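You operate a simulated robot arm through the tools that you are given. There is no shell and no other tool.

Carry out the task below with a simulated robot arm. There is one attempt and no reset: what you move stays moved.

JOB
Glue the felt patch under the teal gift box and weigh it down till the glue sets.
Fine: use the red brush and the large weight; put both back and shut the pot. A coat counts when it lies all over at full strength: go over it till it gets no stronger.

Only the result counts: the job must be done as asked and must still hold three seconds after the hand-in. Knocking over, shifting, dropping, spilling or breaking anything else fails it.

ROBOT AND FRAMES
A 6-joint arm with a four-finger gripper, fixed in place. Base frame: the origin is on the floor under the middle of its stand, x ahead of it, y to its left, z up; the work surface is at about z = 760. Lengths are in mm, angles in degrees, forces in N, time in s.
It reaches about 1041 mm from its shoulder. Its first joint turns from -166.0 to 166.0 degrees. Payload 3.67 kg.
Tool frame: the origin (TCP) lies between the finger pads and is the grasp point; the fingertips stand 28 mm ahead of it; z points along the fingers, y is the line along which they close. The gripper opens to 112 mm; its body begins 73 mm behind the TCP.
Orientation is told as [roll, pitch, yaw] about the base's x, y, z axes, in that order, counted from this pose: with the fingers straight down and closing along the base's y, the tool's x points along the base's -x, its y along +y and its z along -z.

CONTROLS
- The arm moves only by the tool apply_moves. Its argument "targets" is a list of rows, each a list of 7 numbers: the shift along the base's x, y, z in mm, then the turn, a rotation vector about the base's x, y, z in rad, then the opening in per cent of the stroke, from 0 (shut) to 100 (fully open). In form: [[x, y, z, rx, ry, rz, grip], ...]. A call has 1 to 20 rows; each row is the pose to reach, as a shift and turn from the pose commanded when the call began. Each row takes 0.2 s and may step no farther than 50 mm and 8.6 degrees from the row before; otherwise, or with a gripper value out of range, the whole call is refused. Where a pose cannot be reached the arm comes as near as it can. A force on the tool above 40 N (or 10 N above the force at the start of the call, whichever is more), or a blocked arm, ends the call early, and 0.2 s more pass. Each finger travels about 102.5 mm/s and halts on what it meets, pressing with about 43 N; the grip force reading is that of the motor and also rises with nothing between the fingers. The clock runs only during rows and for 0.2 s after the last one: add rows that repeat a pose to give the fingers time. It gives the time, the measured TCP pose, the force on the tool (base axes), the opening and the grip force at its end, in the units of the frame above (readings bear some noise), with the torque about the TCP (base axes, N m) and any sound that the robot's microphone picked up.
- Cameras (640 x 400 px; columns grow to the right, rows downward): "scene" is fixed at [37, -504.2, 1535.4]; the picture's right is [0.06, -1.00, 0.00], its down [-0.79, -0.04, -0.62] and it looks along [0.62, 0.03, -0.79] (base axes); focal length 349 px, centre (320, 200). "wrist" rides on the gripper at [60, -18, -104] in the tool frame; the picture's right is [0.29, 0.96, 0.00], its down [-0.80, 0.24, -0.55] and it looks along [-0.53, 0.16, 0.83] (tool axes); focal length 234 px, centre (320, 200). There is no depth. A picture from a camera that has moved, and an enlarged one, comes with that camera's place and axes in the base frame and with its lens. The place of the scene camera against the robot may be out by one fixed shift of up to 25 mm in any direction.
- grab_frame(camera): a new picture of that camera. The clock stands still meanwhile.
- close_up(camera, box): a new picture of the part [left, top, right, bottom] of that camera's present view, enlarged. The clock stands still meanwhile.
- job_done(): hands the job in; it is judged then, once.

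Places have to be worked out from the pictures, the camera data and where the tool is seen. Open the gripper and draw the arm clear of the work before you hand the job in, unless the task says otherwise.

The tools are called after ">>>" by a JSON object that holds its "api" and its "payload". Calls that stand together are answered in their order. apply_moves: Moves the arm, as the interface text tells. Its arguments: {"type":"object","properties":{"targets":{"type":"array"}},"required":["targets"]} The other tools are called the same way: grab_frame (camera) takes a picture; close_up (camera, box) takes an enlarged picture of a part of a camera's view; job_done () hands the job in.

At the start:

```text
time: 0.0
position: [425.1, -307.4, 1191.9]
tool_rot: [0.0, 0.0, 0.0]
contact_force: [-1.0, 0.8, -0.4]
torque: [-0.01, -0.02, 0.02]
finger_gap: 111.9
gripper_force: 0.0
```

scene: 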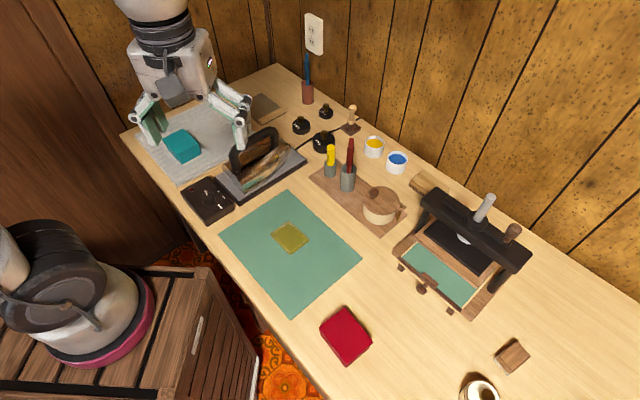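
wrist: 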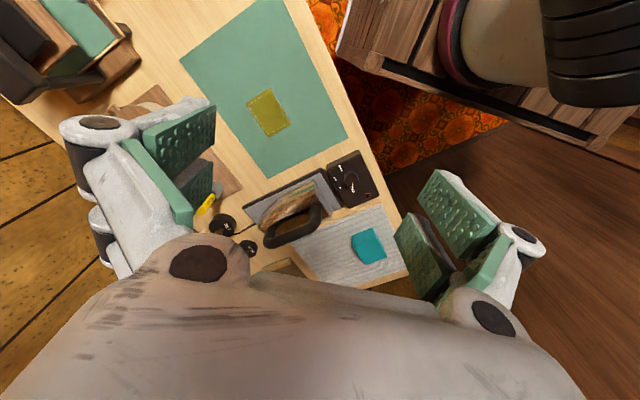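

I'll start by looking closely at the various parts of the bench before moving anything.

>>> {"api": "close_up", "payload": {"camera": "scene", "box": [120, 60, 320, 220]}}

>>> {"api": "close_up", "payload": {"camera": "scene", "box": [280, 80, 440, 240]}}

>>> {"api": "close_up", "payload": {"camera": "scene", "box": [200, 170, 380, 380]}}

>>> {"api": "close_up", "payload": {"camera": "scene", "box": [370, 150, 570, 400]}}

>>> {"api": "close_up", "payload": {"camera": "wrist", "box": [180, 40, 420, 280]}}

```text
2.50 times, centred on (220, 140) of scene
camera zoom: at [37.0, -504.2, 1535.4], right [0.06, -1.0, 0.0], down [-0.79, -0.04, -0.62], along [0.62, 0.03, -0.79], focal length 873 px, centre (570, 350)
```

zoom: 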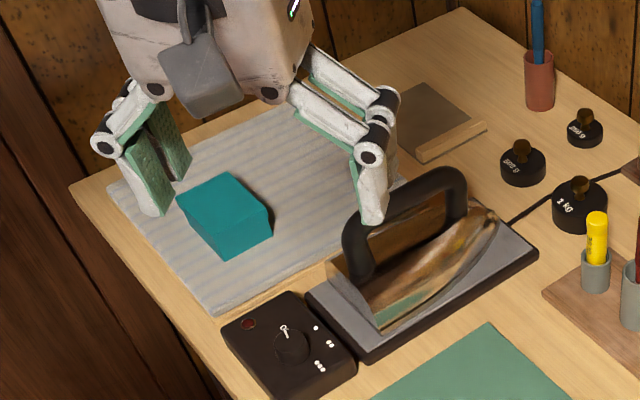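

```text
2.50 times, centred on (360, 160) of scene
camera zoom: at [37.0, -504.2, 1535.4], right [0.06, -1.0, 0.0], down [-0.79, -0.04, -0.62], along [0.62, 0.03, -0.79], focal length 873 px, centre (220, 300)
```

zoom: 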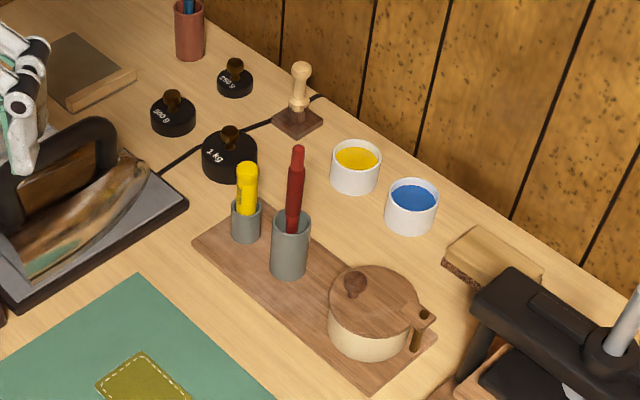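

```text
1.90 times, centred on (290, 275) of scene
camera zoom: at [37.0, -504.2, 1535.4], right [0.06, -1.0, 0.0], down [-0.79, -0.04, -0.62], along [0.62, 0.03, -0.79], focal length 665 px, centre (377, 57)
```

zoom: 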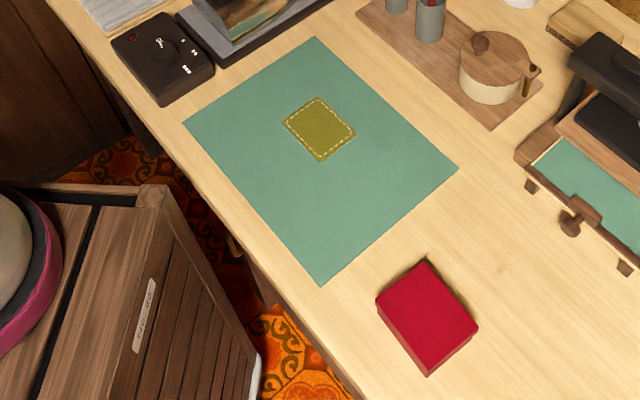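

```text
1.60 times, centred on (470, 275) of scene
camera zoom: at [37.0, -504.2, 1535.4], right [0.06, -1.0, 0.0], down [-0.79, -0.04, -0.62], along [0.62, 0.03, -0.79], focal length 559 px, centre (80, 80)
```

zoom: 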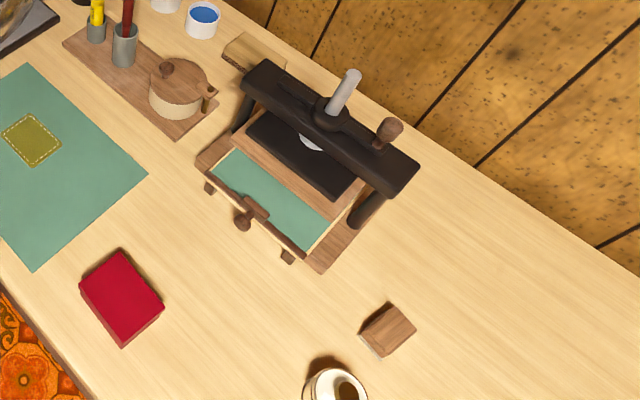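

```text
1.67 times, centred on (300, 160) of wrist
camera zoom: at [366.4, -326.0, 1295.7], right [-0.29, 0.96, 0.0], down [0.8, 0.24, 0.55], along [0.53, 0.16, -0.83], focal length 390 px, centre (353, 267)
```

zoom: 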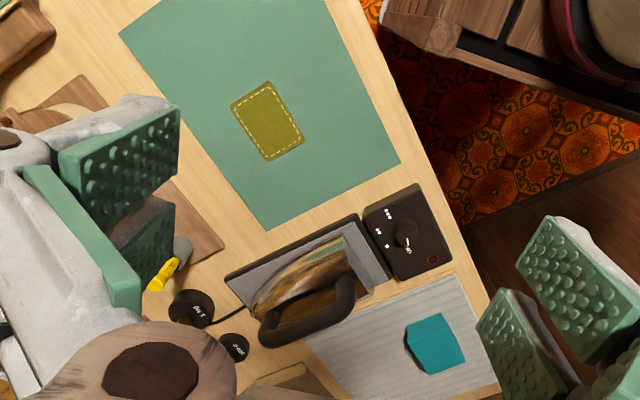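

The bench shows: the teal box on a ribbed mat at about (805,-44), the felt patch at about (518,-401), the lidded pot at about (606,-637), the red brush in a grey cup at about (706,-553) and the 1 kg weight at about (862,-470). I'll move high over toward the pot to look at it with the wrist camera.

>>> {"api": "apply_moves", "payload": {"targets": [[8, -45, -15, 0, 0, 0, 100], [16, -90, -35, 0, 0, 0, 100], [24, -135, -55, 0, 0, 0, 100], [32, -180, -75, 0, 0, 0, 100], [40, -220, -95, 0, 0, 0, 100], [48, -260, -115, 0, 0, 0, 100], [55, -300, -135, 0, 0, 0, 100], [55, -330, -165, 0, 0, 0, 100], [55, -340, -190, 0, 0, 0, 100]]}}

```text
time: 2.0
position: [482.2, -648.2, 1001.6]
tool_rot: [0.0, -0.1, 0.0]
contact_force: [-0.3, -0.2, 1.0]
torque: [-0.02, 0.0, 0.0]
finger_gap: 112.0
gripper_force: 0.1
```

The arm is at (482,-648,1002). I'll look at the pot and the brush holders from here.

>>> {"api": "grab_frame", "payload": {"camera": "wrist"}}

>>> {"api": "grab_frame", "payload": {"camera": "scene"}}

```text
taken
camera wrist: at [422.4, -666.2, 1105.4], right [-0.29, 0.96, 0.0], down [0.8, 0.24, 0.55], along [0.53, 0.16, -0.83], focal length 234 px, centre (320, 200)
```

wrist: 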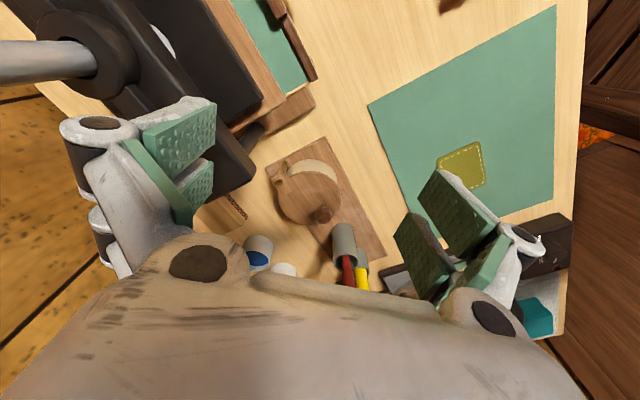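

```text
taken
```

scene: 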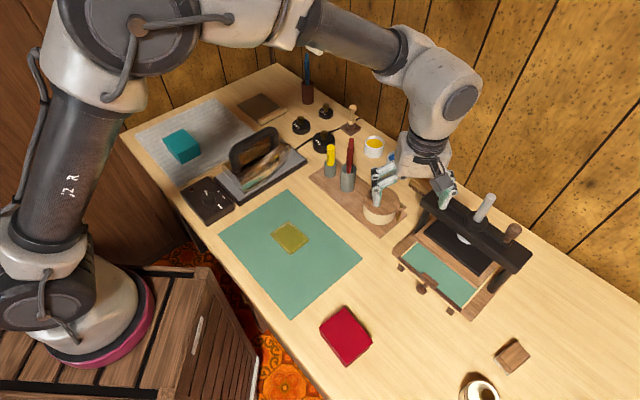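

>>> {"api": "close_up", "payload": {"camera": "wrist", "box": [240, 130, 400, 290]}}

>>> {"api": "close_up", "payload": {"camera": "scene", "box": [300, 100, 420, 240]}}

```text
2.50 times, centred on (320, 210) of wrist
camera zoom: at [422.4, -666.2, 1105.4], right [-0.29, 0.96, 0.0], down [0.8, 0.24, 0.55], along [0.53, 0.16, -0.83], focal length 585 px, centre (320, 175)
```

zoom: 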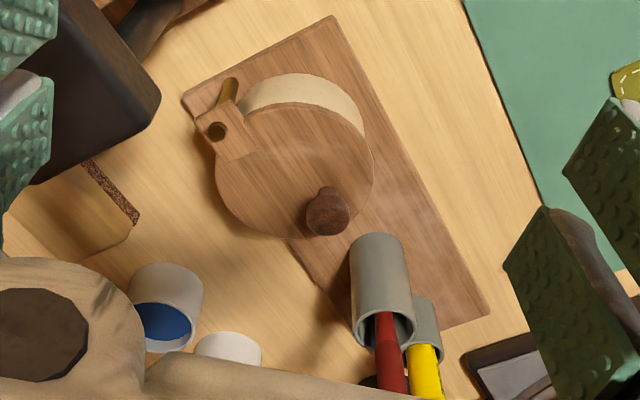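

```text
2.86 times, centred on (360, 170) of scene
camera zoom: at [37.0, -504.2, 1535.4], right [0.06, -1.0, 0.0], down [-0.79, -0.04, -0.62], along [0.62, 0.03, -0.79], focal length 998 px, centre (206, 286)
```

zoom: 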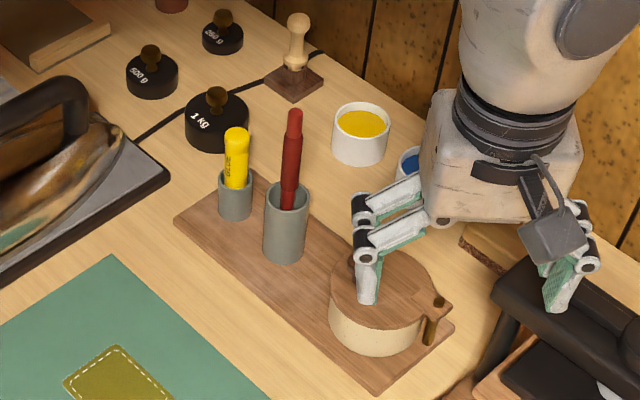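

The lid seems to swing about a vertical brass pin at about (584,-676), with its knob at about (604,-607). Next I'll look at the brush cups from nearer.

>>> {"api": "apply_moves", "payload": {"targets": [[30, 20, 10, 0, 0, 0, 100], [60, 40, 20, 0, 0, 0, 100], [90, 60, 20, 0, 0, 0, 100], [108, 73, 20, 0, 0, 0, 100]]}}

>>> {"api": "grab_frame", "payload": {"camera": "wrist"}}

>>> {"api": "close_up", "payload": {"camera": "wrist", "box": [200, 80, 400, 260]}}

```text
time: 3.0
position: [588.2, -574.3, 1021.8]
tool_rot: [0.0, 0.0, 0.0]
contact_force: [-1.1, -0.2, -0.1]
torque: [-0.01, 0.02, 0.0]
finger_gap: 111.8
gripper_force: 0.1
```

```text
taken
camera wrist: at [529.3, -592.7, 1125.8], right [-0.29, 0.96, 0.0], down [0.8, 0.24, 0.55], along [0.53, 0.16, -0.83], focal length 234 px, centre (320, 200)
```

wrist: 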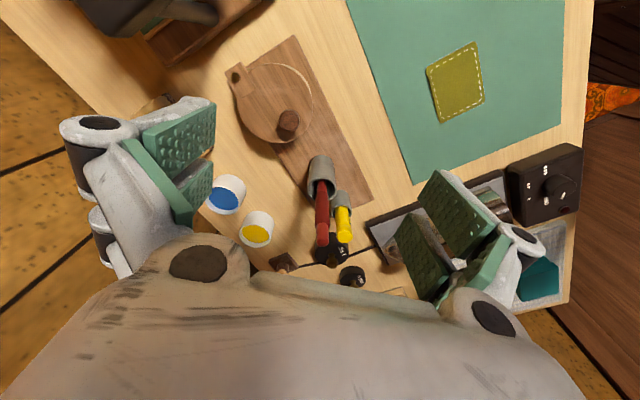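

```text
2.22 times, centred on (300, 170) of wrist
camera zoom: at [529.3, -592.7, 1125.8], right [-0.29, 0.96, 0.0], down [0.8, 0.24, 0.55], along [0.53, 0.16, -0.83], focal length 520 px, centre (364, 267)
```

zoom: 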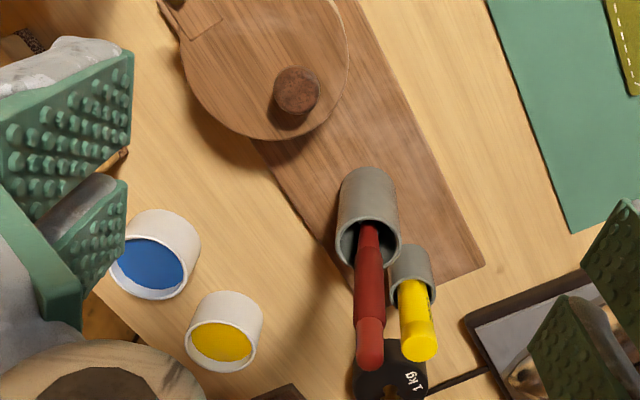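

Triangulating, I put the knob at about (610,-605,847), the pin at about (584,-675), and the brush at about (687,-543) standing nearly upright with its top near z 948. Next I'll scout the felt patch.

>>> {"api": "apply_moves", "payload": {"targets": [[-35, 25, 0, 0, 0, 0, 100], [-70, 50, 0, 0, 0, 0, 100], [-105, 75, -10, 0, 0, 0, 100], [-140, 100, -30, 0, 0, 0, 100], [-170, 120, -50, 0, 0, 0, 100], [-195, 135, -62, 0, 0, 0, 100]]}}

>>> {"api": "grab_frame", "payload": {"camera": "wrist"}}

>>> {"api": "close_up", "payload": {"camera": "wrist", "box": [220, 120, 400, 260]}}

```text
time: 4.4
position: [391.7, -439.2, 959.9]
tool_rot: [0.0, 0.0, 0.0]
contact_force: [1.2, -0.1, -0.2]
torque: [0.03, 0.01, 0.03]
finger_gap: 112.0
gripper_force: 0.1
```

```text
taken
camera wrist: at [333.7, -457.4, 1063.5], right [-0.29, 0.96, 0.0], down [0.8, 0.24, 0.55], along [0.53, 0.16, -0.83], focal length 234 px, centre (320, 200)
```

wrist: 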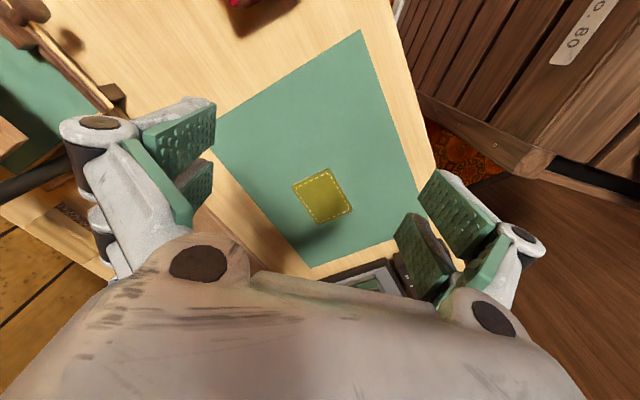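

```text
2.86 times, centred on (310, 190) of wrist
camera zoom: at [333.7, -457.4, 1063.5], right [-0.29, 0.96, 0.0], down [0.8, 0.24, 0.55], along [0.53, 0.16, -0.83], focal length 669 px, centre (349, 229)
```

zoom: 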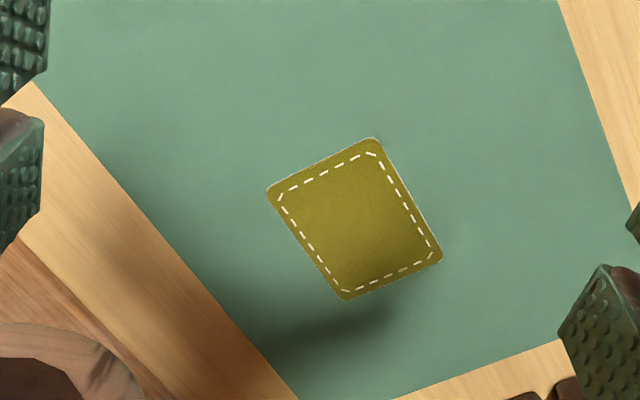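

The patch is about 83 x 63 mm, centred near (521,-396), with its axes at 45°. Next I'll scout the teal box, going across at height.

>>> {"api": "apply_moves", "payload": {"targets": [[0, 10, 40, 0, 0, 0, 100], [28, 45, 60, 0, 0, 0, 100], [56, 80, 60, 0, 0, 0, 100], [84, 115, 60, 0, 0, 0, 100], [112, 150, 60, 0, 0, 0, 100], [140, 185, 60, 0, 0, 0, 100], [168, 220, 60, 0, 0, 0, 100], [196, 255, 60, 0, 0, 0, 100], [224, 290, 60, 0, 0, 0, 100], [252, 320, 50, 0, 0, 0, 100], [275, 345, 35, 0, 0, 0, 100], [288, 357, 20, 0, 0, 0, 100]]}}

>>> {"api": "grab_frame", "payload": {"camera": "wrist"}}

>>> {"api": "close_up", "payload": {"camera": "wrist", "box": [220, 120, 400, 260]}}

```text
time: 7.0
position: [680.9, -82.7, 979.8]
tool_rot: [0.0, 0.0, 0.1]
contact_force: [0.2, -0.3, 0.9]
torque: [0.01, -0.05, 0.0]
finger_gap: 112.0
gripper_force: 0.1
```

```text
taken
camera wrist: at [622.8, -101.2, 1084.6], right [-0.29, 0.96, 0.0], down [0.8, 0.24, 0.55], along [0.53, 0.16, -0.83], focal length 234 px, centre (320, 200)
```

wrist: 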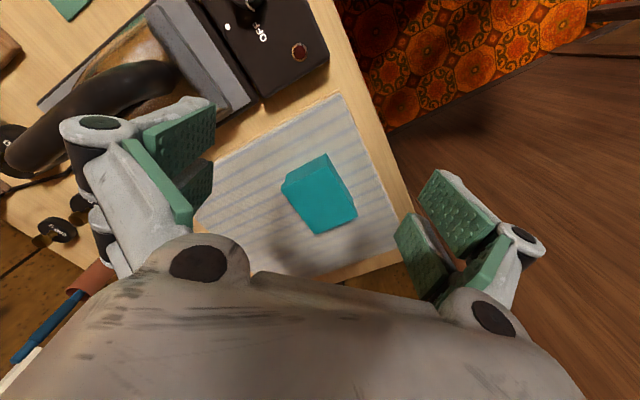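

```text
2.86 times, centred on (310, 190) of wrist
camera zoom: at [622.8, -101.2, 1084.6], right [-0.29, 0.96, 0.0], down [0.8, 0.24, 0.55], along [0.53, 0.16, -0.83], focal length 669 px, centre (349, 229)
```

zoom: 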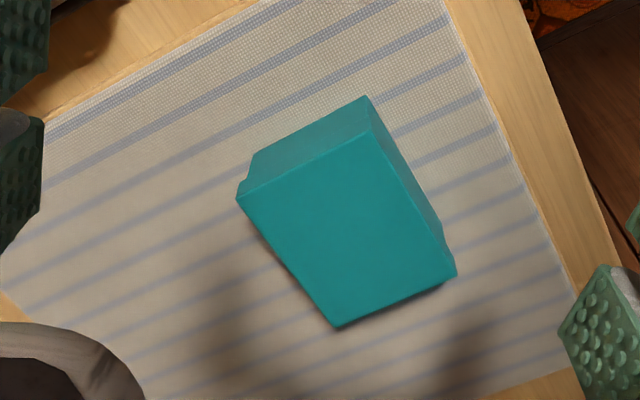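

The teal box is about 93 x 74 mm and 42 mm high, centred near (806,-45), with its long axis at about 46°. I'll enlarge it further to check whether it has an overhanging lid.

>>> {"api": "close_up", "payload": {"camera": "wrist", "box": [275, 145, 365, 240]}}

>>> {"api": "close_up", "payload": {"camera": "scene", "box": [150, 115, 220, 175]}}

```text
4.21 times, centred on (320, 192) of wrist
camera zoom: at [622.8, -101.2, 1084.6], right [-0.29, 0.96, 0.0], down [0.8, 0.24, 0.55], along [0.53, 0.16, -0.83], focal length 986 px, centre (320, 232)
```

zoom: 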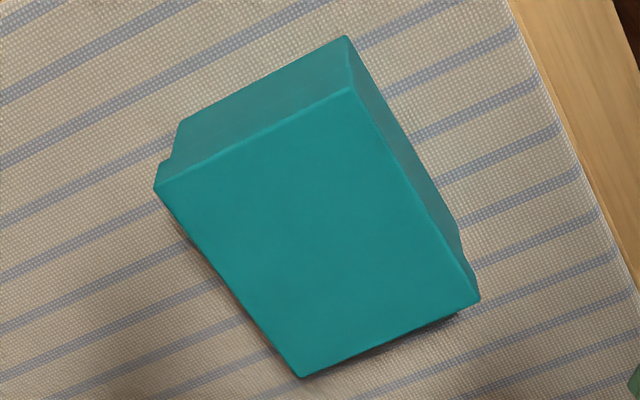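

```text
6.67 times, centred on (185, 145) of scene
camera zoom: at [37.0, -504.2, 1535.4], right [0.06, -1.0, 0.0], down [-0.79, -0.04, -0.62], along [0.62, 0.03, -0.79], focal length 2329 px, centre (1220, 567)
```

zoom: 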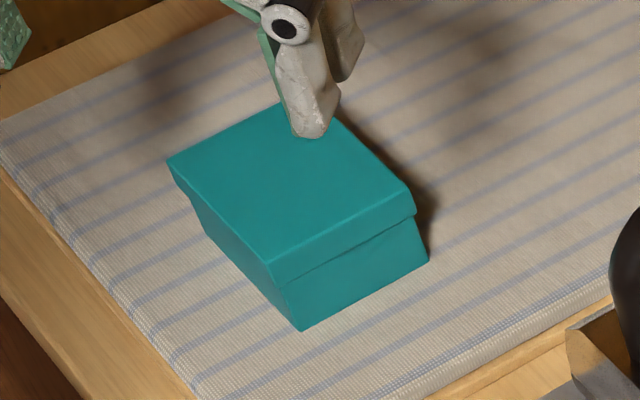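

The box has a slightly overhanging lid and stands on a padded cloth. Now I'll scout the weights from above.

>>> {"api": "apply_moves", "payload": {"targets": [[0, -35, 30, 0, 0, 0, 100], [2, -75, 50, 0, 0, 0, 100], [4, -120, 50, 0, 0, 0, 100], [6, -165, 50, 0, 0, 0, 100], [8, -210, 50, 0, 0, 0, 100], [9, -255, 50, 0, 0, 0, 100], [10, -300, 50, 0, 0, 0, 100], [11, -345, 50, 0, 0, 0, 100], [12, -390, 50, 0, 0, 0, 100], [13, -437, 50, 0, 0, 0, 100]]}}

>>> {"api": "grab_frame", "payload": {"camera": "wrist"}}

>>> {"api": "close_up", "payload": {"camera": "wrist", "box": [200, 80, 400, 260]}}

>>> {"api": "grab_frame", "payload": {"camera": "scene"}}

```text
time: 9.2
position: [695.4, -518.4, 1029.6]
tool_rot: [-0.1, 0.1, 0.1]
contact_force: [0.9, -0.1, -0.4]
torque: [-0.06, 0.04, -0.01]
finger_gap: 112.0
gripper_force: 0.0
```

```text
taken
camera wrist: at [636.0, -537.3, 1134.1], right [-0.29, 0.96, 0.0], down [0.8, 0.24, 0.55], along [0.53, 0.16, -0.83], focal length 234 px, centre (320, 200)
```

wrist: 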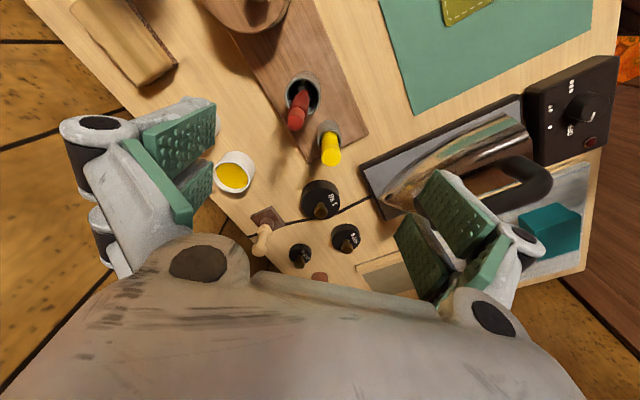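

```text
2.22 times, centred on (300, 170) of wrist
camera zoom: at [636.0, -537.3, 1134.1], right [-0.29, 0.96, 0.0], down [0.8, 0.24, 0.55], along [0.53, 0.16, -0.83], focal length 520 px, centre (364, 267)
```

zoom: 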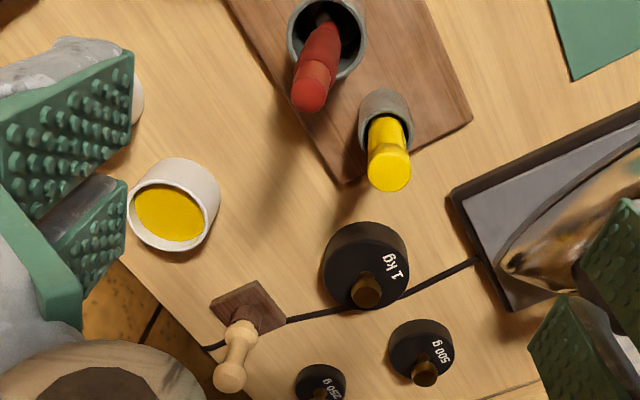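

```text
taken
```

scene: 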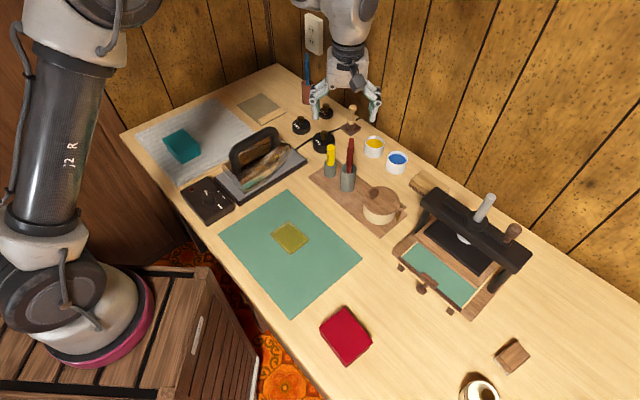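

The 1 kg weight stands at about (863,-466), with its knob top near z 812. Now I'll go above the pot's knob, turning the gripper 60° so that its fingers stay clear of the brush cup and the press.

>>> {"api": "apply_moves", "payload": {"targets": [[-11, -11, 0, 0, 0, 0.13, 100], [-22, -22, 0, 0, 0, 0.26, 90], [-33, -33, 0, 0, 0, 0.39, 80], [-44, -44, 0, 0, 0, 0.52, 70], [-55, -55, 0, 0, 0, 0.65, 60], [-66, -66, 0, 0, 0, 0.78, 60], [-77, -77, 0, 0, 0, 0.91, 60], [-85, -87, 0, 0, 0, 1.047, 60], [-85, -87, -45, 0, 0, 1.047, 60], [-85, -87, -90, 0, 0, 1.047, 60]]}}

>>> {"api": "grab_frame", "payload": {"camera": "wrist"}}

>>> {"api": "grab_frame", "payload": {"camera": "scene"}}

```text
time: 11.4
position: [608.7, -606.9, 940.2]
tool_rot: [-0.2, 0.0, 60.0]
contact_force: [-0.4, 0.5, 0.6]
torque: [0.0, -0.03, 0.01]
finger_gap: 67.4
gripper_force: 0.2
```

```text
taken
camera wrist: at [595.4, -668.0, 1044.8], right [-0.97, 0.23, 0.0], down [0.19, 0.81, 0.55], along [0.13, 0.54, -0.83], focal length 234 px, centre (320, 200)
```

wrist: 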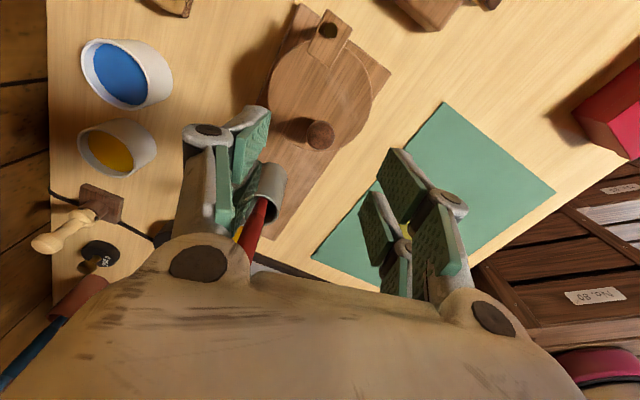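

```text
taken
```

scene: 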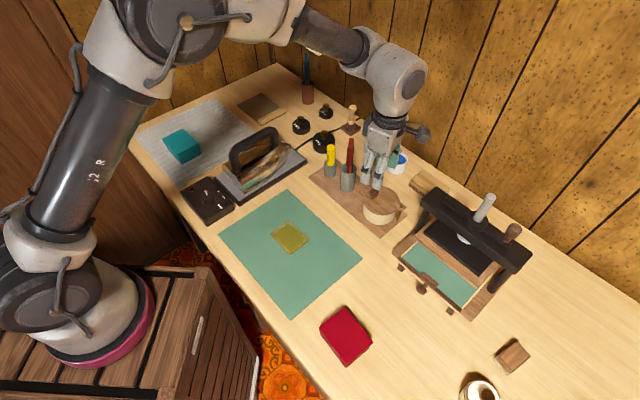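

The knob lines up at (610.5,-605.5). I'll descend around it and close the fingers.

>>> {"api": "apply_moves", "payload": {"targets": [[1.5, 1, -30, 0, 0, 0, 60], [1.5, 1, -55, 0, 0, 0, 60], [1.5, 1, -70, 0, 0, 0, 60]]}}

>>> {"api": "grab_frame", "payload": {"camera": "wrist"}}

>>> {"api": "close_up", "payload": {"camera": "scene", "box": [330, 130, 440, 230]}}

```text
time: 12.2
position: [611.7, -605.1, 869.4]
tool_rot: [0.0, 0.0, 60.0]
contact_force: [0.2, 0.8, -0.1]
torque: [-0.02, 0.01, 0.0]
finger_gap: 66.9
gripper_force: 0.0
```

```text
taken
camera wrist: at [597.5, -667.0, 973.5], right [-0.97, 0.23, 0.0], down [0.19, 0.81, 0.55], along [0.13, 0.54, -0.83], focal length 234 px, centre (320, 200)
```

wrist: 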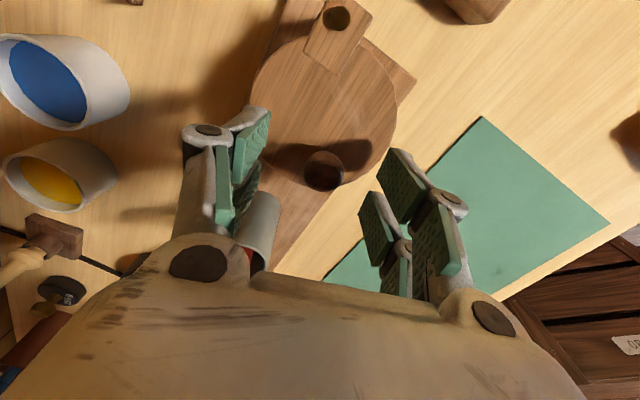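

```text
4.00 times, centred on (385, 180) of scene
camera zoom: at [37.0, -504.2, 1535.4], right [0.06, -1.0, 0.0], down [-0.79, -0.04, -0.62], along [0.62, 0.03, -0.79], focal length 1397 px, centre (60, 280)
```

zoom: 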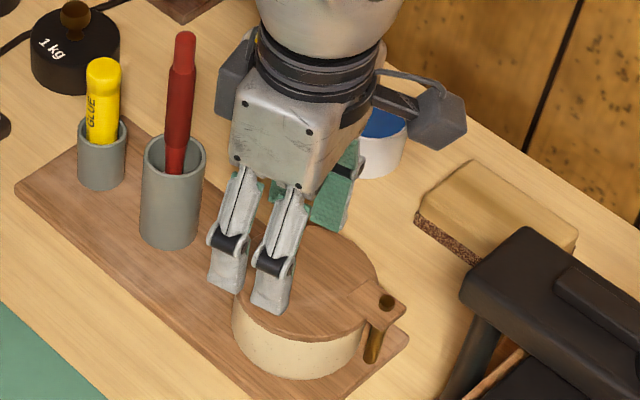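

The scene view shows the yellow stick is labelled GLUE, a decoy; the red brush and the pot are what I want. Fingers straddle the knob with no contact, so I close on it.

>>> {"api": "apply_moves", "payload": {"targets": [[0, 0, 0, 0, 0, 0, 30], [0, 0, 0, 0, 0, 0, 15], [0, 0, 0, 0, 0, 0, 0], [0, 0, 0, 0, 0, 0, 0]]}}

>>> {"api": "grab_frame", "payload": {"camera": "wrist"}}

```text
time: 13.2
position: [611.0, -605.9, 868.9]
tool_rot: [0.1, 0.0, 60.0]
contact_force: [0.5, 0.5, -1.6]
torque: [-0.03, 0.01, 0.04]
finger_gap: 20.3
gripper_force: 45.1
```

```text
taken
camera wrist: at [597.5, -666.9, 973.3], right [-0.97, 0.23, 0.0], down [0.19, 0.81, 0.55], along [0.13, 0.54, -0.83], focal length 234 px, centre (320, 200)
```

wrist: 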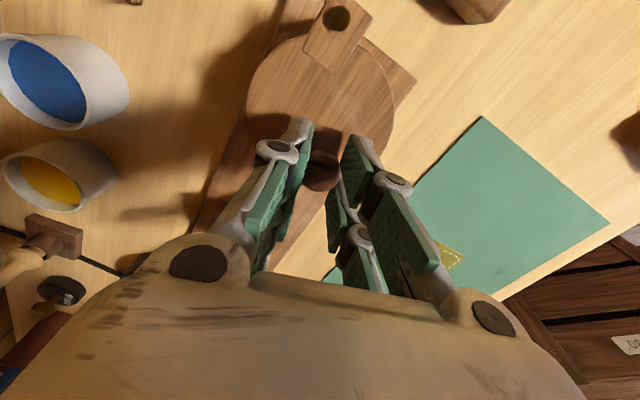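

The knob is gripped (gap 20 mm). I'll try a small clockwise swing about the pin and watch the force and whether the lid follows.

>>> {"api": "apply_moves", "payload": {"targets": [[6, -2.4, 0, 0, 0, -0.039, 0], [11.7, -5.2, 0, 0, 0, -0.078, 0], [17.2, -8.6, 0, 0, 0, -0.116, 0]]}}

>>> {"api": "grab_frame", "payload": {"camera": "wrist"}}

>>> {"api": "close_up", "payload": {"camera": "scene", "box": [330, 130, 440, 230]}}

```text
time: 14.0
position: [627.6, -614.2, 869.2]
tool_rot: [-0.1, 0.1, 53.4]
contact_force: [-6.2, 5.8, -3.4]
torque: [0.18, 0.12, -0.62]
finger_gap: 20.5
gripper_force: 44.9
```

```text
taken
camera wrist: at [607.1, -673.6, 973.2], right [-0.94, 0.34, 0.0], down [0.28, 0.78, 0.55], along [0.19, 0.52, -0.83], focal length 234 px, centre (320, 200)
```

wrist: 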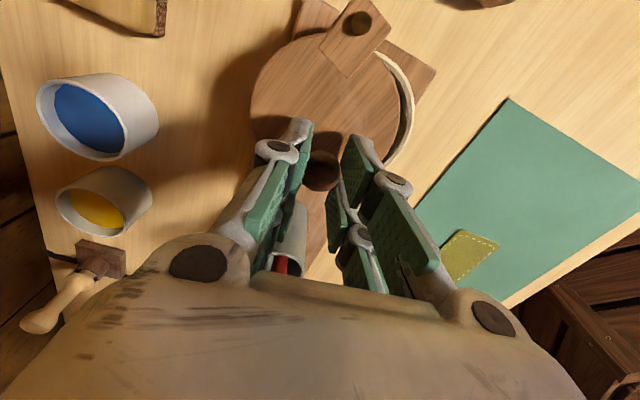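

```text
4.00 times, centred on (385, 180) of scene
camera zoom: at [37.0, -504.2, 1535.4], right [0.06, -1.0, 0.0], down [-0.79, -0.04, -0.62], along [0.62, 0.03, -0.79], focal length 1397 px, centre (60, 280)
```

zoom: 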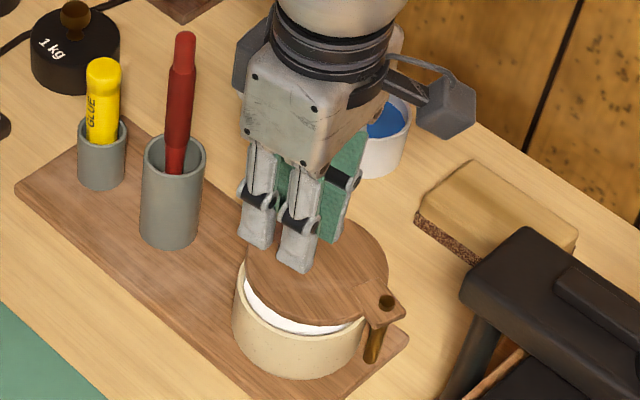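

The lid swings freely on its pin and white glue shows. I'll continue the swing, turning the gripper with the lid to keep the side load low.

>>> {"api": "apply_moves", "payload": {"targets": [[5.1, -3.8, 0, 0, 0, -0.11, 0], [9.9, -8.0, 0, 0, 0, -0.21, 0], [14.3, -12.7, 0, 0, 0, -0.31, 0], [18.3, -17.7, 0, 0, 0, -0.41, 0], [21.9, -23.0, 0, 0, 0, -0.51, 0], [24.9, -28.7, 0, 0, 0, -0.6, 0]]}}

>>> {"api": "grab_frame", "payload": {"camera": "wrist"}}

>>> {"api": "close_up", "payload": {"camera": "scene", "box": [330, 130, 440, 230]}}

```text
time: 15.4
position: [653.1, -645.5, 868.7]
tool_rot: [0.0, 0.0, 18.9]
contact_force: [-16.3, -11.4, 2.3]
torque: [-0.35, 0.44, 0.33]
finger_gap: 20.6
gripper_force: 45.0
```

```text
taken
camera wrist: at [602.2, -681.0, 973.3], right [-0.58, 0.81, 0.0], down [0.68, 0.48, 0.55], along [0.45, 0.32, -0.83], focal length 234 px, centre (320, 200)
```

wrist: 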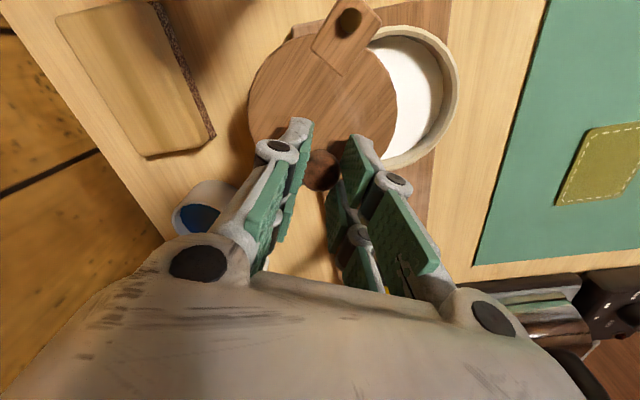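

```text
4.00 times, centred on (385, 180) of scene
camera zoom: at [37.0, -504.2, 1535.4], right [0.06, -1.0, 0.0], down [-0.79, -0.04, -0.62], along [0.62, 0.03, -0.79], focal length 1397 px, centre (60, 280)
```

zoom: 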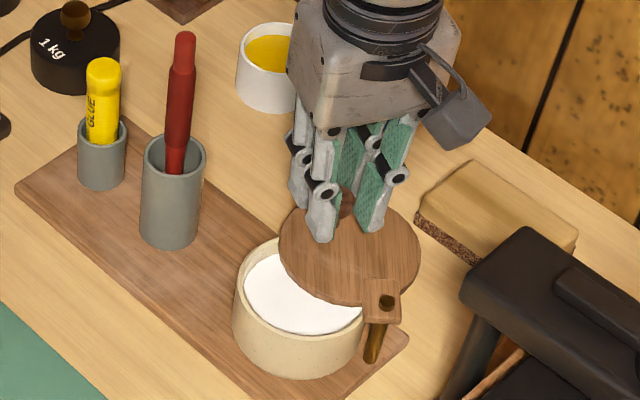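

The radial pull shows that my circle was slightly off. Refitting gives the pin at about (588,-672) with radius 70 mm, so I'll finish the swing along that arc.

>>> {"api": "apply_moves", "payload": {"targets": [[0.5, -3.5, 0, 0, 0, 0, 0], [1.7, -9.0, 0, 0, 0, -0.07, 0], [3.3, -14.9, 0, 0, 0, -0.15, 0], [4.3, -20.9, 0, 0, 0, -0.23, 0], [4.8, -27.1, 0, 0, 0, -0.31, 0], [4.7, -33.2, 0, 0, 0, -0.39, 0]]}}

>>> {"api": "grab_frame", "payload": {"camera": "wrist"}}

>>> {"api": "close_up", "payload": {"camera": "scene", "box": [330, 130, 440, 230]}}

```text
time: 16.8
position: [657.7, -676.0, 868.8]
tool_rot: [-0.1, 0.0, -3.4]
contact_force: [-8.3, 7.7, -6.8]
torque: [0.26, 0.05, -0.54]
finger_gap: 20.6
gripper_force: 45.1
```

```text
taken
camera wrist: at [598.4, -690.7, 973.2], right [-0.23, 0.97, 0.0], down [0.81, 0.19, 0.55], along [0.54, 0.13, -0.83], focal length 234 px, centre (320, 200)
```

wrist: 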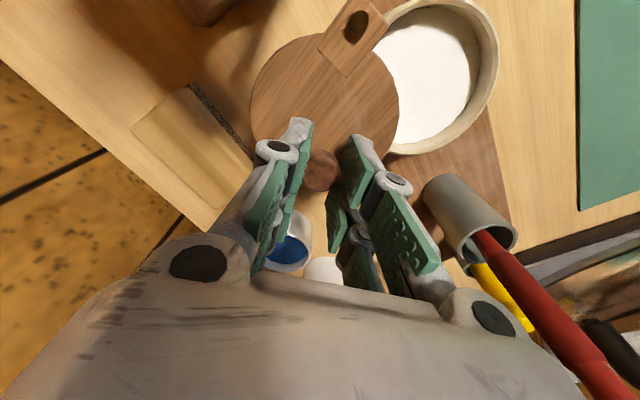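

```text
4.00 times, centred on (385, 180) of scene
camera zoom: at [37.0, -504.2, 1535.4], right [0.06, -1.0, 0.0], down [-0.79, -0.04, -0.62], along [0.62, 0.03, -0.79], focal length 1397 px, centre (60, 280)
```

zoom: 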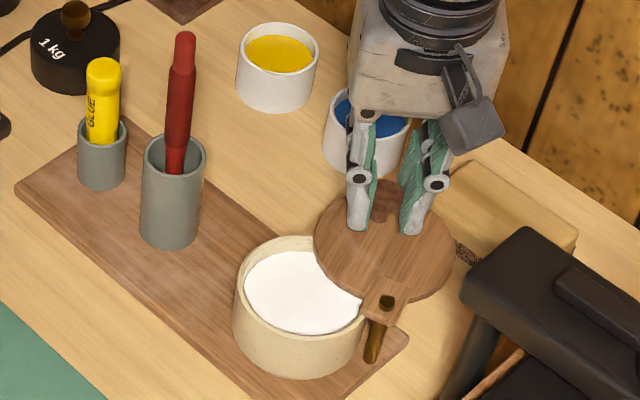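

The pot is open wide enough. I'll release the knob and rise clear.

>>> {"api": "apply_moves", "payload": {"targets": [[0, 0, 0, 0, 0, 0, 25], [0, 0, 0, 0, 0, 0, 50], [0, 0, 0, 0, 0, 0, 50], [0, 0, 30, 0, 0, 0, 50], [0, 0, 75, 0, 0, 0, 50], [0, 0, 120, 0, 0, 0, 50], [0, 0, 160, 0, 0, 0, 60]]}}

>>> {"api": "grab_frame", "payload": {"camera": "wrist"}}

```text
time: 18.4
position: [658.1, -676.0, 1028.3]
tool_rot: [0.0, -0.1, -3.5]
contact_force: [-1.1, -1.3, -1.0]
torque: [0.02, 0.0, 0.01]
finger_gap: 67.4
gripper_force: 0.0
```

```text
taken
camera wrist: at [597.2, -691.1, 1132.9], right [-0.23, 0.97, 0.0], down [0.81, 0.19, 0.55], along [0.54, 0.13, -0.83], focal length 234 px, centre (320, 200)
```

wrist: 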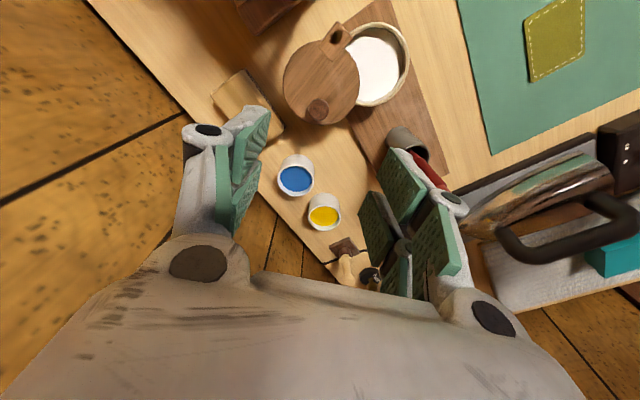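

The knob is released and the pot stays open. I'll now go above the red brush with the gripper turned to 45°, so its fingers pass beside the yellow stick.

>>> {"api": "apply_moves", "payload": {"targets": [[4, 19, 0, 0, 0, 0.121, 60], [8, 38, 0, 0, 0, 0.242, 60], [12, 57, 0, 0, 0, 0.363, 60], [17, 76, 0, 0, 0, 0.484, 60], [21, 95, 0, 0, 0, 0.605, 60], [25, 114, 0, 0, 0, 0.726, 60], [29, 133, 0, 0, 0, 0.846, 60]]}}

>>> {"api": "grab_frame", "payload": {"camera": "wrist"}}

>>> {"api": "close_up", "payload": {"camera": "scene", "box": [310, 110, 410, 210]}}

```text
time: 20.0
position: [688.3, -542.3, 1029.1]
tool_rot: [0.0, 0.0, 45.2]
contact_force: [-0.2, -0.8, -0.5]
torque: [0.03, 0.0, 0.01]
finger_gap: 67.0
gripper_force: 0.0
```

```text
taken
camera wrist: at [658.6, -598.8, 1133.5], right [-0.88, 0.47, 0.0], down [0.39, 0.73, 0.55], along [0.26, 0.49, -0.83], focal length 234 px, centre (320, 200)
```

wrist: 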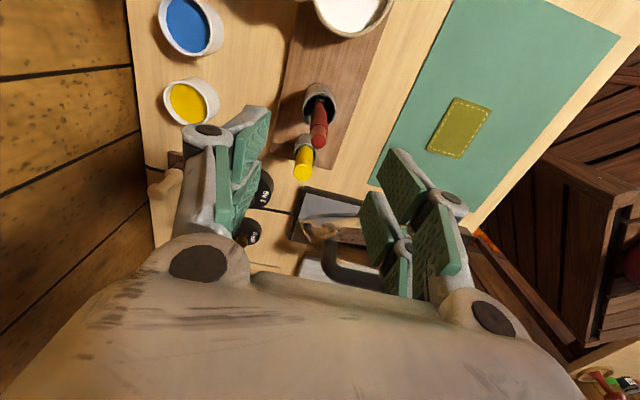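

```text
4.00 times, centred on (360, 160) of scene
camera zoom: at [37.0, -504.2, 1535.4], right [0.06, -1.0, 0.0], down [-0.79, -0.04, -0.62], along [0.62, 0.03, -0.79], focal length 1397 px, centre (160, 360)
```

zoom: 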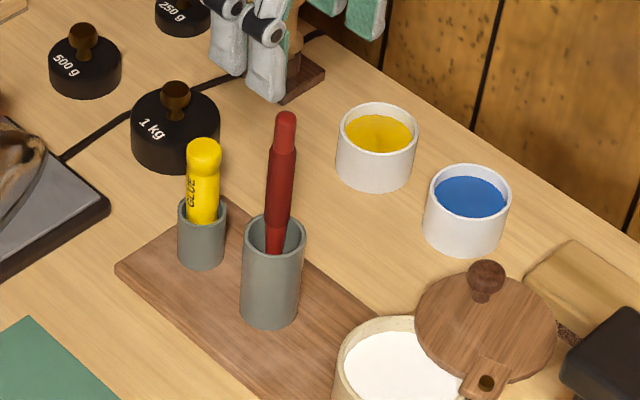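

The brush leans about 5° and passes through about (688,-544) at z 895. I'll descend around the handle, not yet closing.

>>> {"api": "apply_moves", "payload": {"targets": [[0, -1.7, -45, 0, 0, 0, 60], [0, -1.7, -90, 0, 0, 0, 60], [0, -1.7, -120, 0, 0, 0, 60], [0, -1.7, -131, 0, 0, 0, 60]]}}

>>> {"api": "grab_frame", "payload": {"camera": "wrist"}}

>>> {"api": "close_up", "payload": {"camera": "scene", "box": [310, 110, 410, 210]}}

```text
time: 21.0
position: [686.1, -545.7, 898.6]
tool_rot: [0.0, 0.0, 45.1]
contact_force: [0.1, 0.1, 0.4]
torque: [-0.01, -0.01, -0.02]
finger_gap: 67.2
gripper_force: 0.1
```

```text
taken
camera wrist: at [657.7, -600.7, 1001.9], right [-0.88, 0.47, 0.0], down [0.39, 0.73, 0.55], along [0.26, 0.49, -0.83], focal length 234 px, centre (320, 200)
```

wrist: 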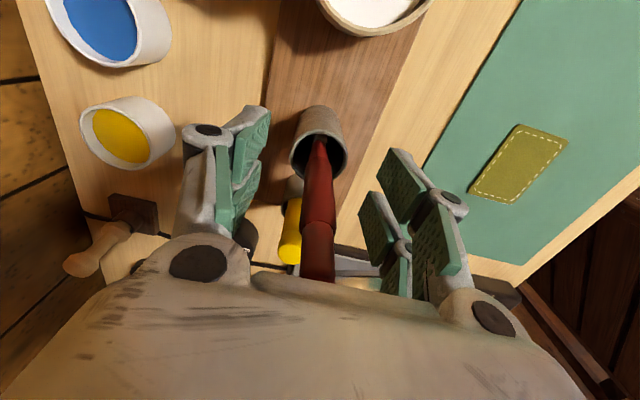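

```text
4.00 times, centred on (360, 160) of scene
camera zoom: at [37.0, -504.2, 1535.4], right [0.06, -1.0, 0.0], down [-0.79, -0.04, -0.62], along [0.62, 0.03, -0.79], focal length 1397 px, centre (160, 360)
```

zoom: 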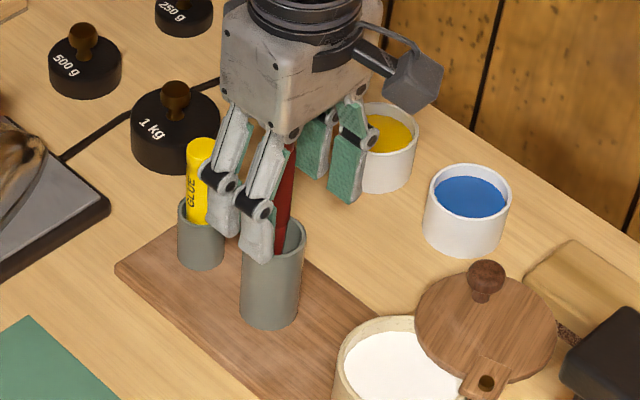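

The handle stands between the pads, clear of the yellow stick. Closing on it now.

>>> {"api": "apply_moves", "payload": {"targets": [[0, 0, 0, 0, 0, 0, 30], [0, 0, 0, 0, 0, 0, 10], [0, 0, 0, 0, 0, 0, 0], [0, 0, 0, 0, 0, 0, 0], [0, 0, 0, 0, 0, 0, 0]]}}

>>> {"api": "grab_frame", "payload": {"camera": "wrist"}}

```text
time: 22.2
position: [686.9, -544.5, 897.3]
tool_rot: [-0.1, 0.0, 45.0]
contact_force: [0.2, -0.4, 0.0]
torque: [-0.01, -0.01, -0.01]
finger_gap: 15.2
gripper_force: 42.7
```

```text
taken
camera wrist: at [657.9, -600.8, 1002.2], right [-0.88, 0.47, 0.0], down [0.39, 0.73, 0.55], along [0.26, 0.49, -0.83], focal length 234 px, centre (320, 200)
```

wrist: 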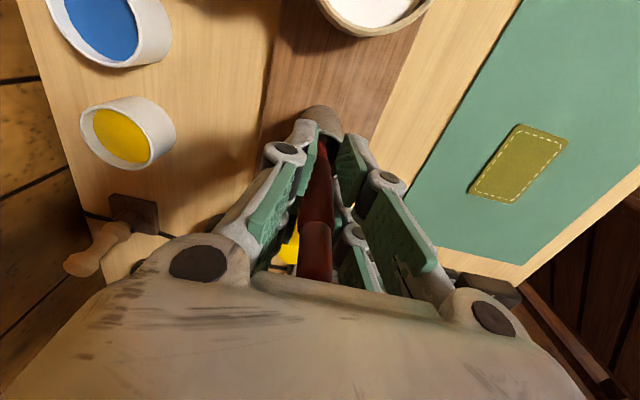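

The handle is gripped (gap 15 mm). I'll lift it slowly straight up out of the cup.

>>> {"api": "apply_moves", "payload": {"targets": [[0, 0, 15, 0, 0, 0, 0], [0, 0, 35, 0, 0, 0, 0], [1, 1, 55, 0, 0, 0, 0], [1, 2, 80, 0, 0, 0, 0], [1, 2, 105, 0, 0, 0, 0], [1, 2, 130, 0, 0, 0, 0], [1, 2, 150, 0, 0, 0, 0]]}}

>>> {"api": "grab_frame", "payload": {"camera": "wrist"}}

>>> {"api": "grab_frame", "payload": {"camera": "scene"}}

```text
time: 23.8
position: [686.8, -542.7, 1049.3]
tool_rot: [-0.1, -0.1, 45.1]
contact_force: [-0.2, -0.3, -1.0]
torque: [0.0, 0.03, -0.01]
finger_gap: 14.7
gripper_force: 43.0
```

```text
taken
camera wrist: at [658.9, -598.2, 1152.6], right [-0.88, 0.47, 0.0], down [0.39, 0.73, 0.55], along [0.26, 0.49, -0.83], focal length 234 px, centre (320, 200)
```

wrist: 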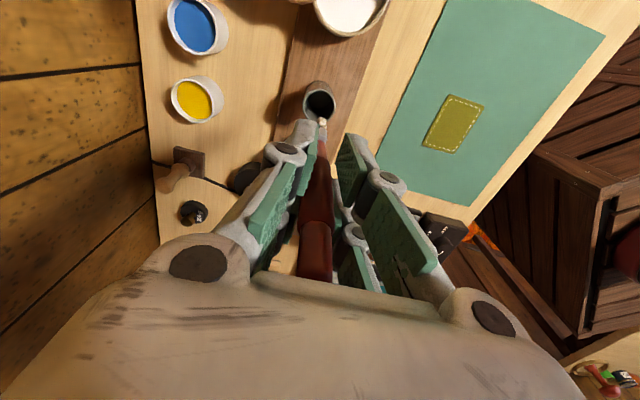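

```text
taken
```

scene: 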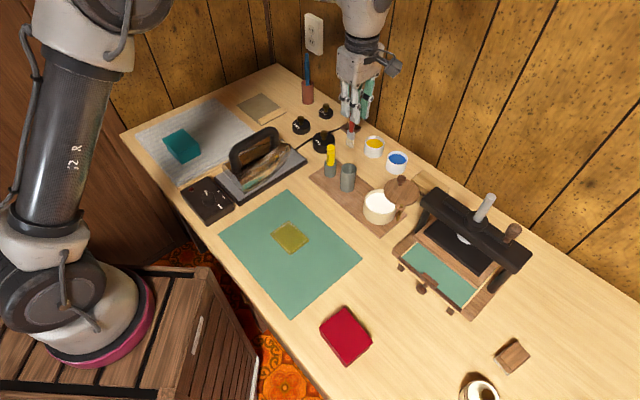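

>>> {"api": "close_up", "payload": {"camera": "scene", "box": [320, 60, 400, 200]}}

>>> {"api": "close_up", "payload": {"camera": "wrist", "box": [280, 70, 360, 150]}}

```text
2.86 times, centred on (360, 130) of scene
camera zoom: at [37.0, -504.2, 1535.4], right [0.06, -1.0, 0.0], down [-0.79, -0.04, -0.62], along [0.62, 0.03, -0.79], focal length 998 px, centre (206, 400)
```

zoom: 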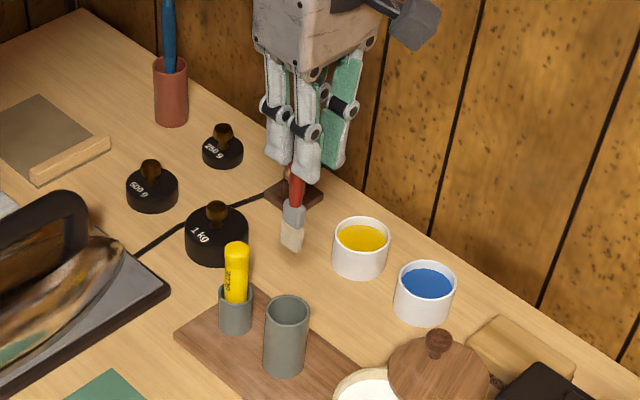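

```text
5.00 times, centred on (320, 110) of wrist
camera zoom: at [658.9, -598.2, 1152.6], right [-0.88, 0.47, 0.0], down [0.39, 0.73, 0.55], along [0.26, 0.49, -0.83], focal length 1171 px, centre (320, 650)
```

zoom: 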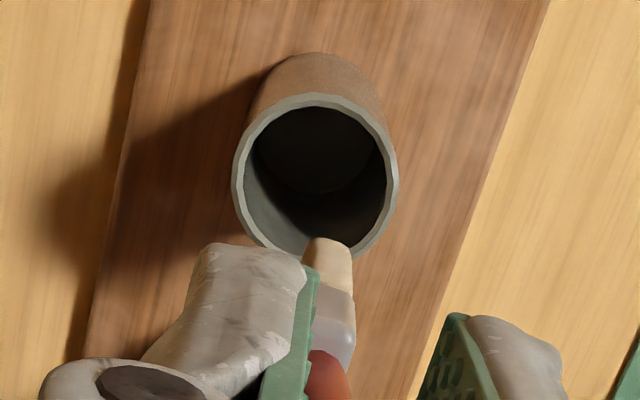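

The brush has a silver ferrule and cream bristles, with its tip about 123 mm below the TCP. Let me enlarge the bristles to see their width.

>>> {"api": "close_up", "payload": {"camera": "scene", "box": [335, 95, 375, 135]}}

>>> {"api": "close_up", "payload": {"camera": "wrist", "box": [300, 90, 350, 140]}}

```text
10.00 times, centred on (355, 115) of scene
camera zoom: at [37.0, -504.2, 1535.4], right [0.06, -1.0, 0.0], down [-0.79, -0.04, -0.62], along [0.62, 0.03, -0.79], focal length 3493 px, centre (-30, 1050)
```

zoom: 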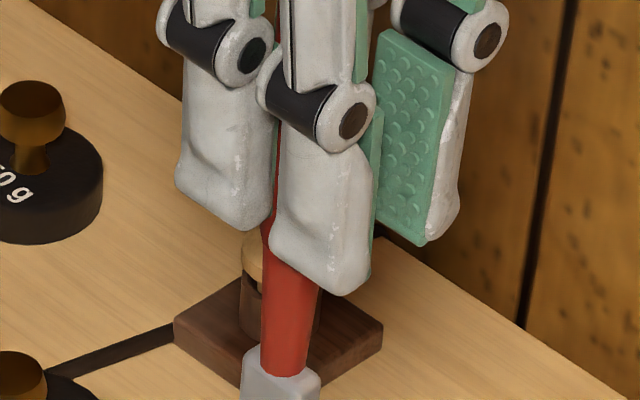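

```text
8.00 times, centred on (325, 115) of wrist
camera zoom: at [658.9, -598.2, 1152.6], right [-0.88, 0.47, 0.0], down [0.39, 0.73, 0.55], along [0.26, 0.49, -0.83], focal length 1873 px, centre (280, 880)
```

zoom: 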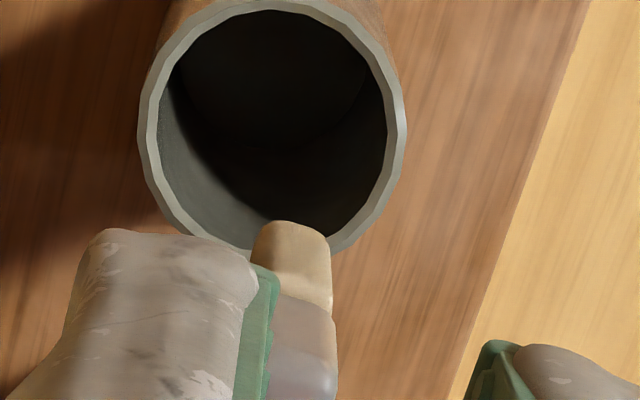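

The bristles are flat, roughly 19 mm wide across the tray direction and 9 mm thick. Now I'll carry the brush above the open pot.

>>> {"api": "apply_moves", "payload": {"targets": [[-30, -26, 0, 0, 0, 0, 0], [-60, -52, 0, 0, 0, 0, 0], [-86, -75, 0, 0, 0, 0, 0], [-86, -75, -35, 0, 0, 0, 0], [-86, -75, -60, 0, 0, 0, 0]]}}

>>> {"api": "grab_frame", "payload": {"camera": "wrist"}}

>>> {"api": "close_up", "payload": {"camera": "scene", "box": [340, 120, 440, 230]}}

```text
time: 25.0
position: [601.3, -617.6, 987.5]
tool_rot: [0.0, 0.1, 45.1]
contact_force: [-0.2, -0.1, -0.8]
torque: [0.0, -0.05, -0.02]
finger_gap: 14.6
gripper_force: 43.0
```

```text
taken
camera wrist: at [572.9, -673.2, 1092.4], right [-0.88, 0.47, 0.0], down [0.39, 0.73, 0.55], along [0.26, 0.49, -0.83], focal length 234 px, centre (320, 200)
```

wrist: 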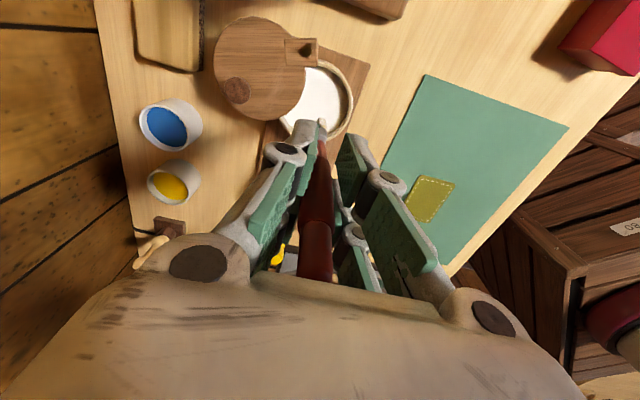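

```text
3.64 times, centred on (390, 175) of scene
camera zoom: at [37.0, -504.2, 1535.4], right [0.06, -1.0, 0.0], down [-0.79, -0.04, -0.62], along [0.62, 0.03, -0.79], focal length 1270 px, centre (66, 291)
```

zoom: 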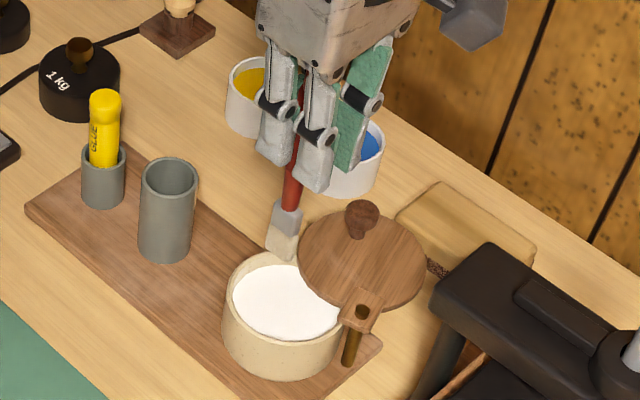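

I'll enlarge the wrist view to check the bristle tip against the pot opening.

>>> {"api": "close_up", "payload": {"camera": "wrist", "box": [270, 50, 370, 150]}}

```text
4.00 times, centred on (320, 100) of wrist
camera zoom: at [572.9, -673.2, 1092.4], right [-0.88, 0.47, 0.0], down [0.39, 0.73, 0.55], along [0.26, 0.49, -0.83], focal length 937 px, centre (320, 600)
```

zoom: 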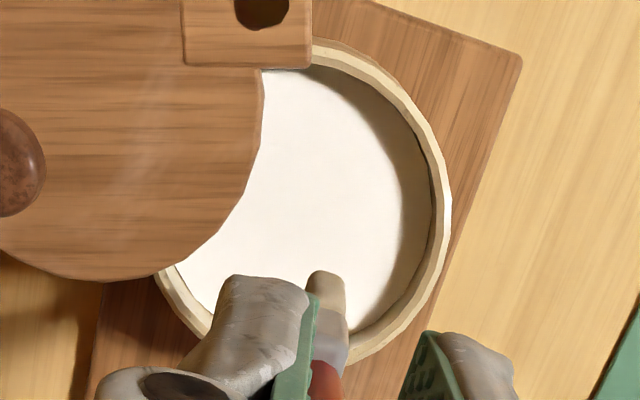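

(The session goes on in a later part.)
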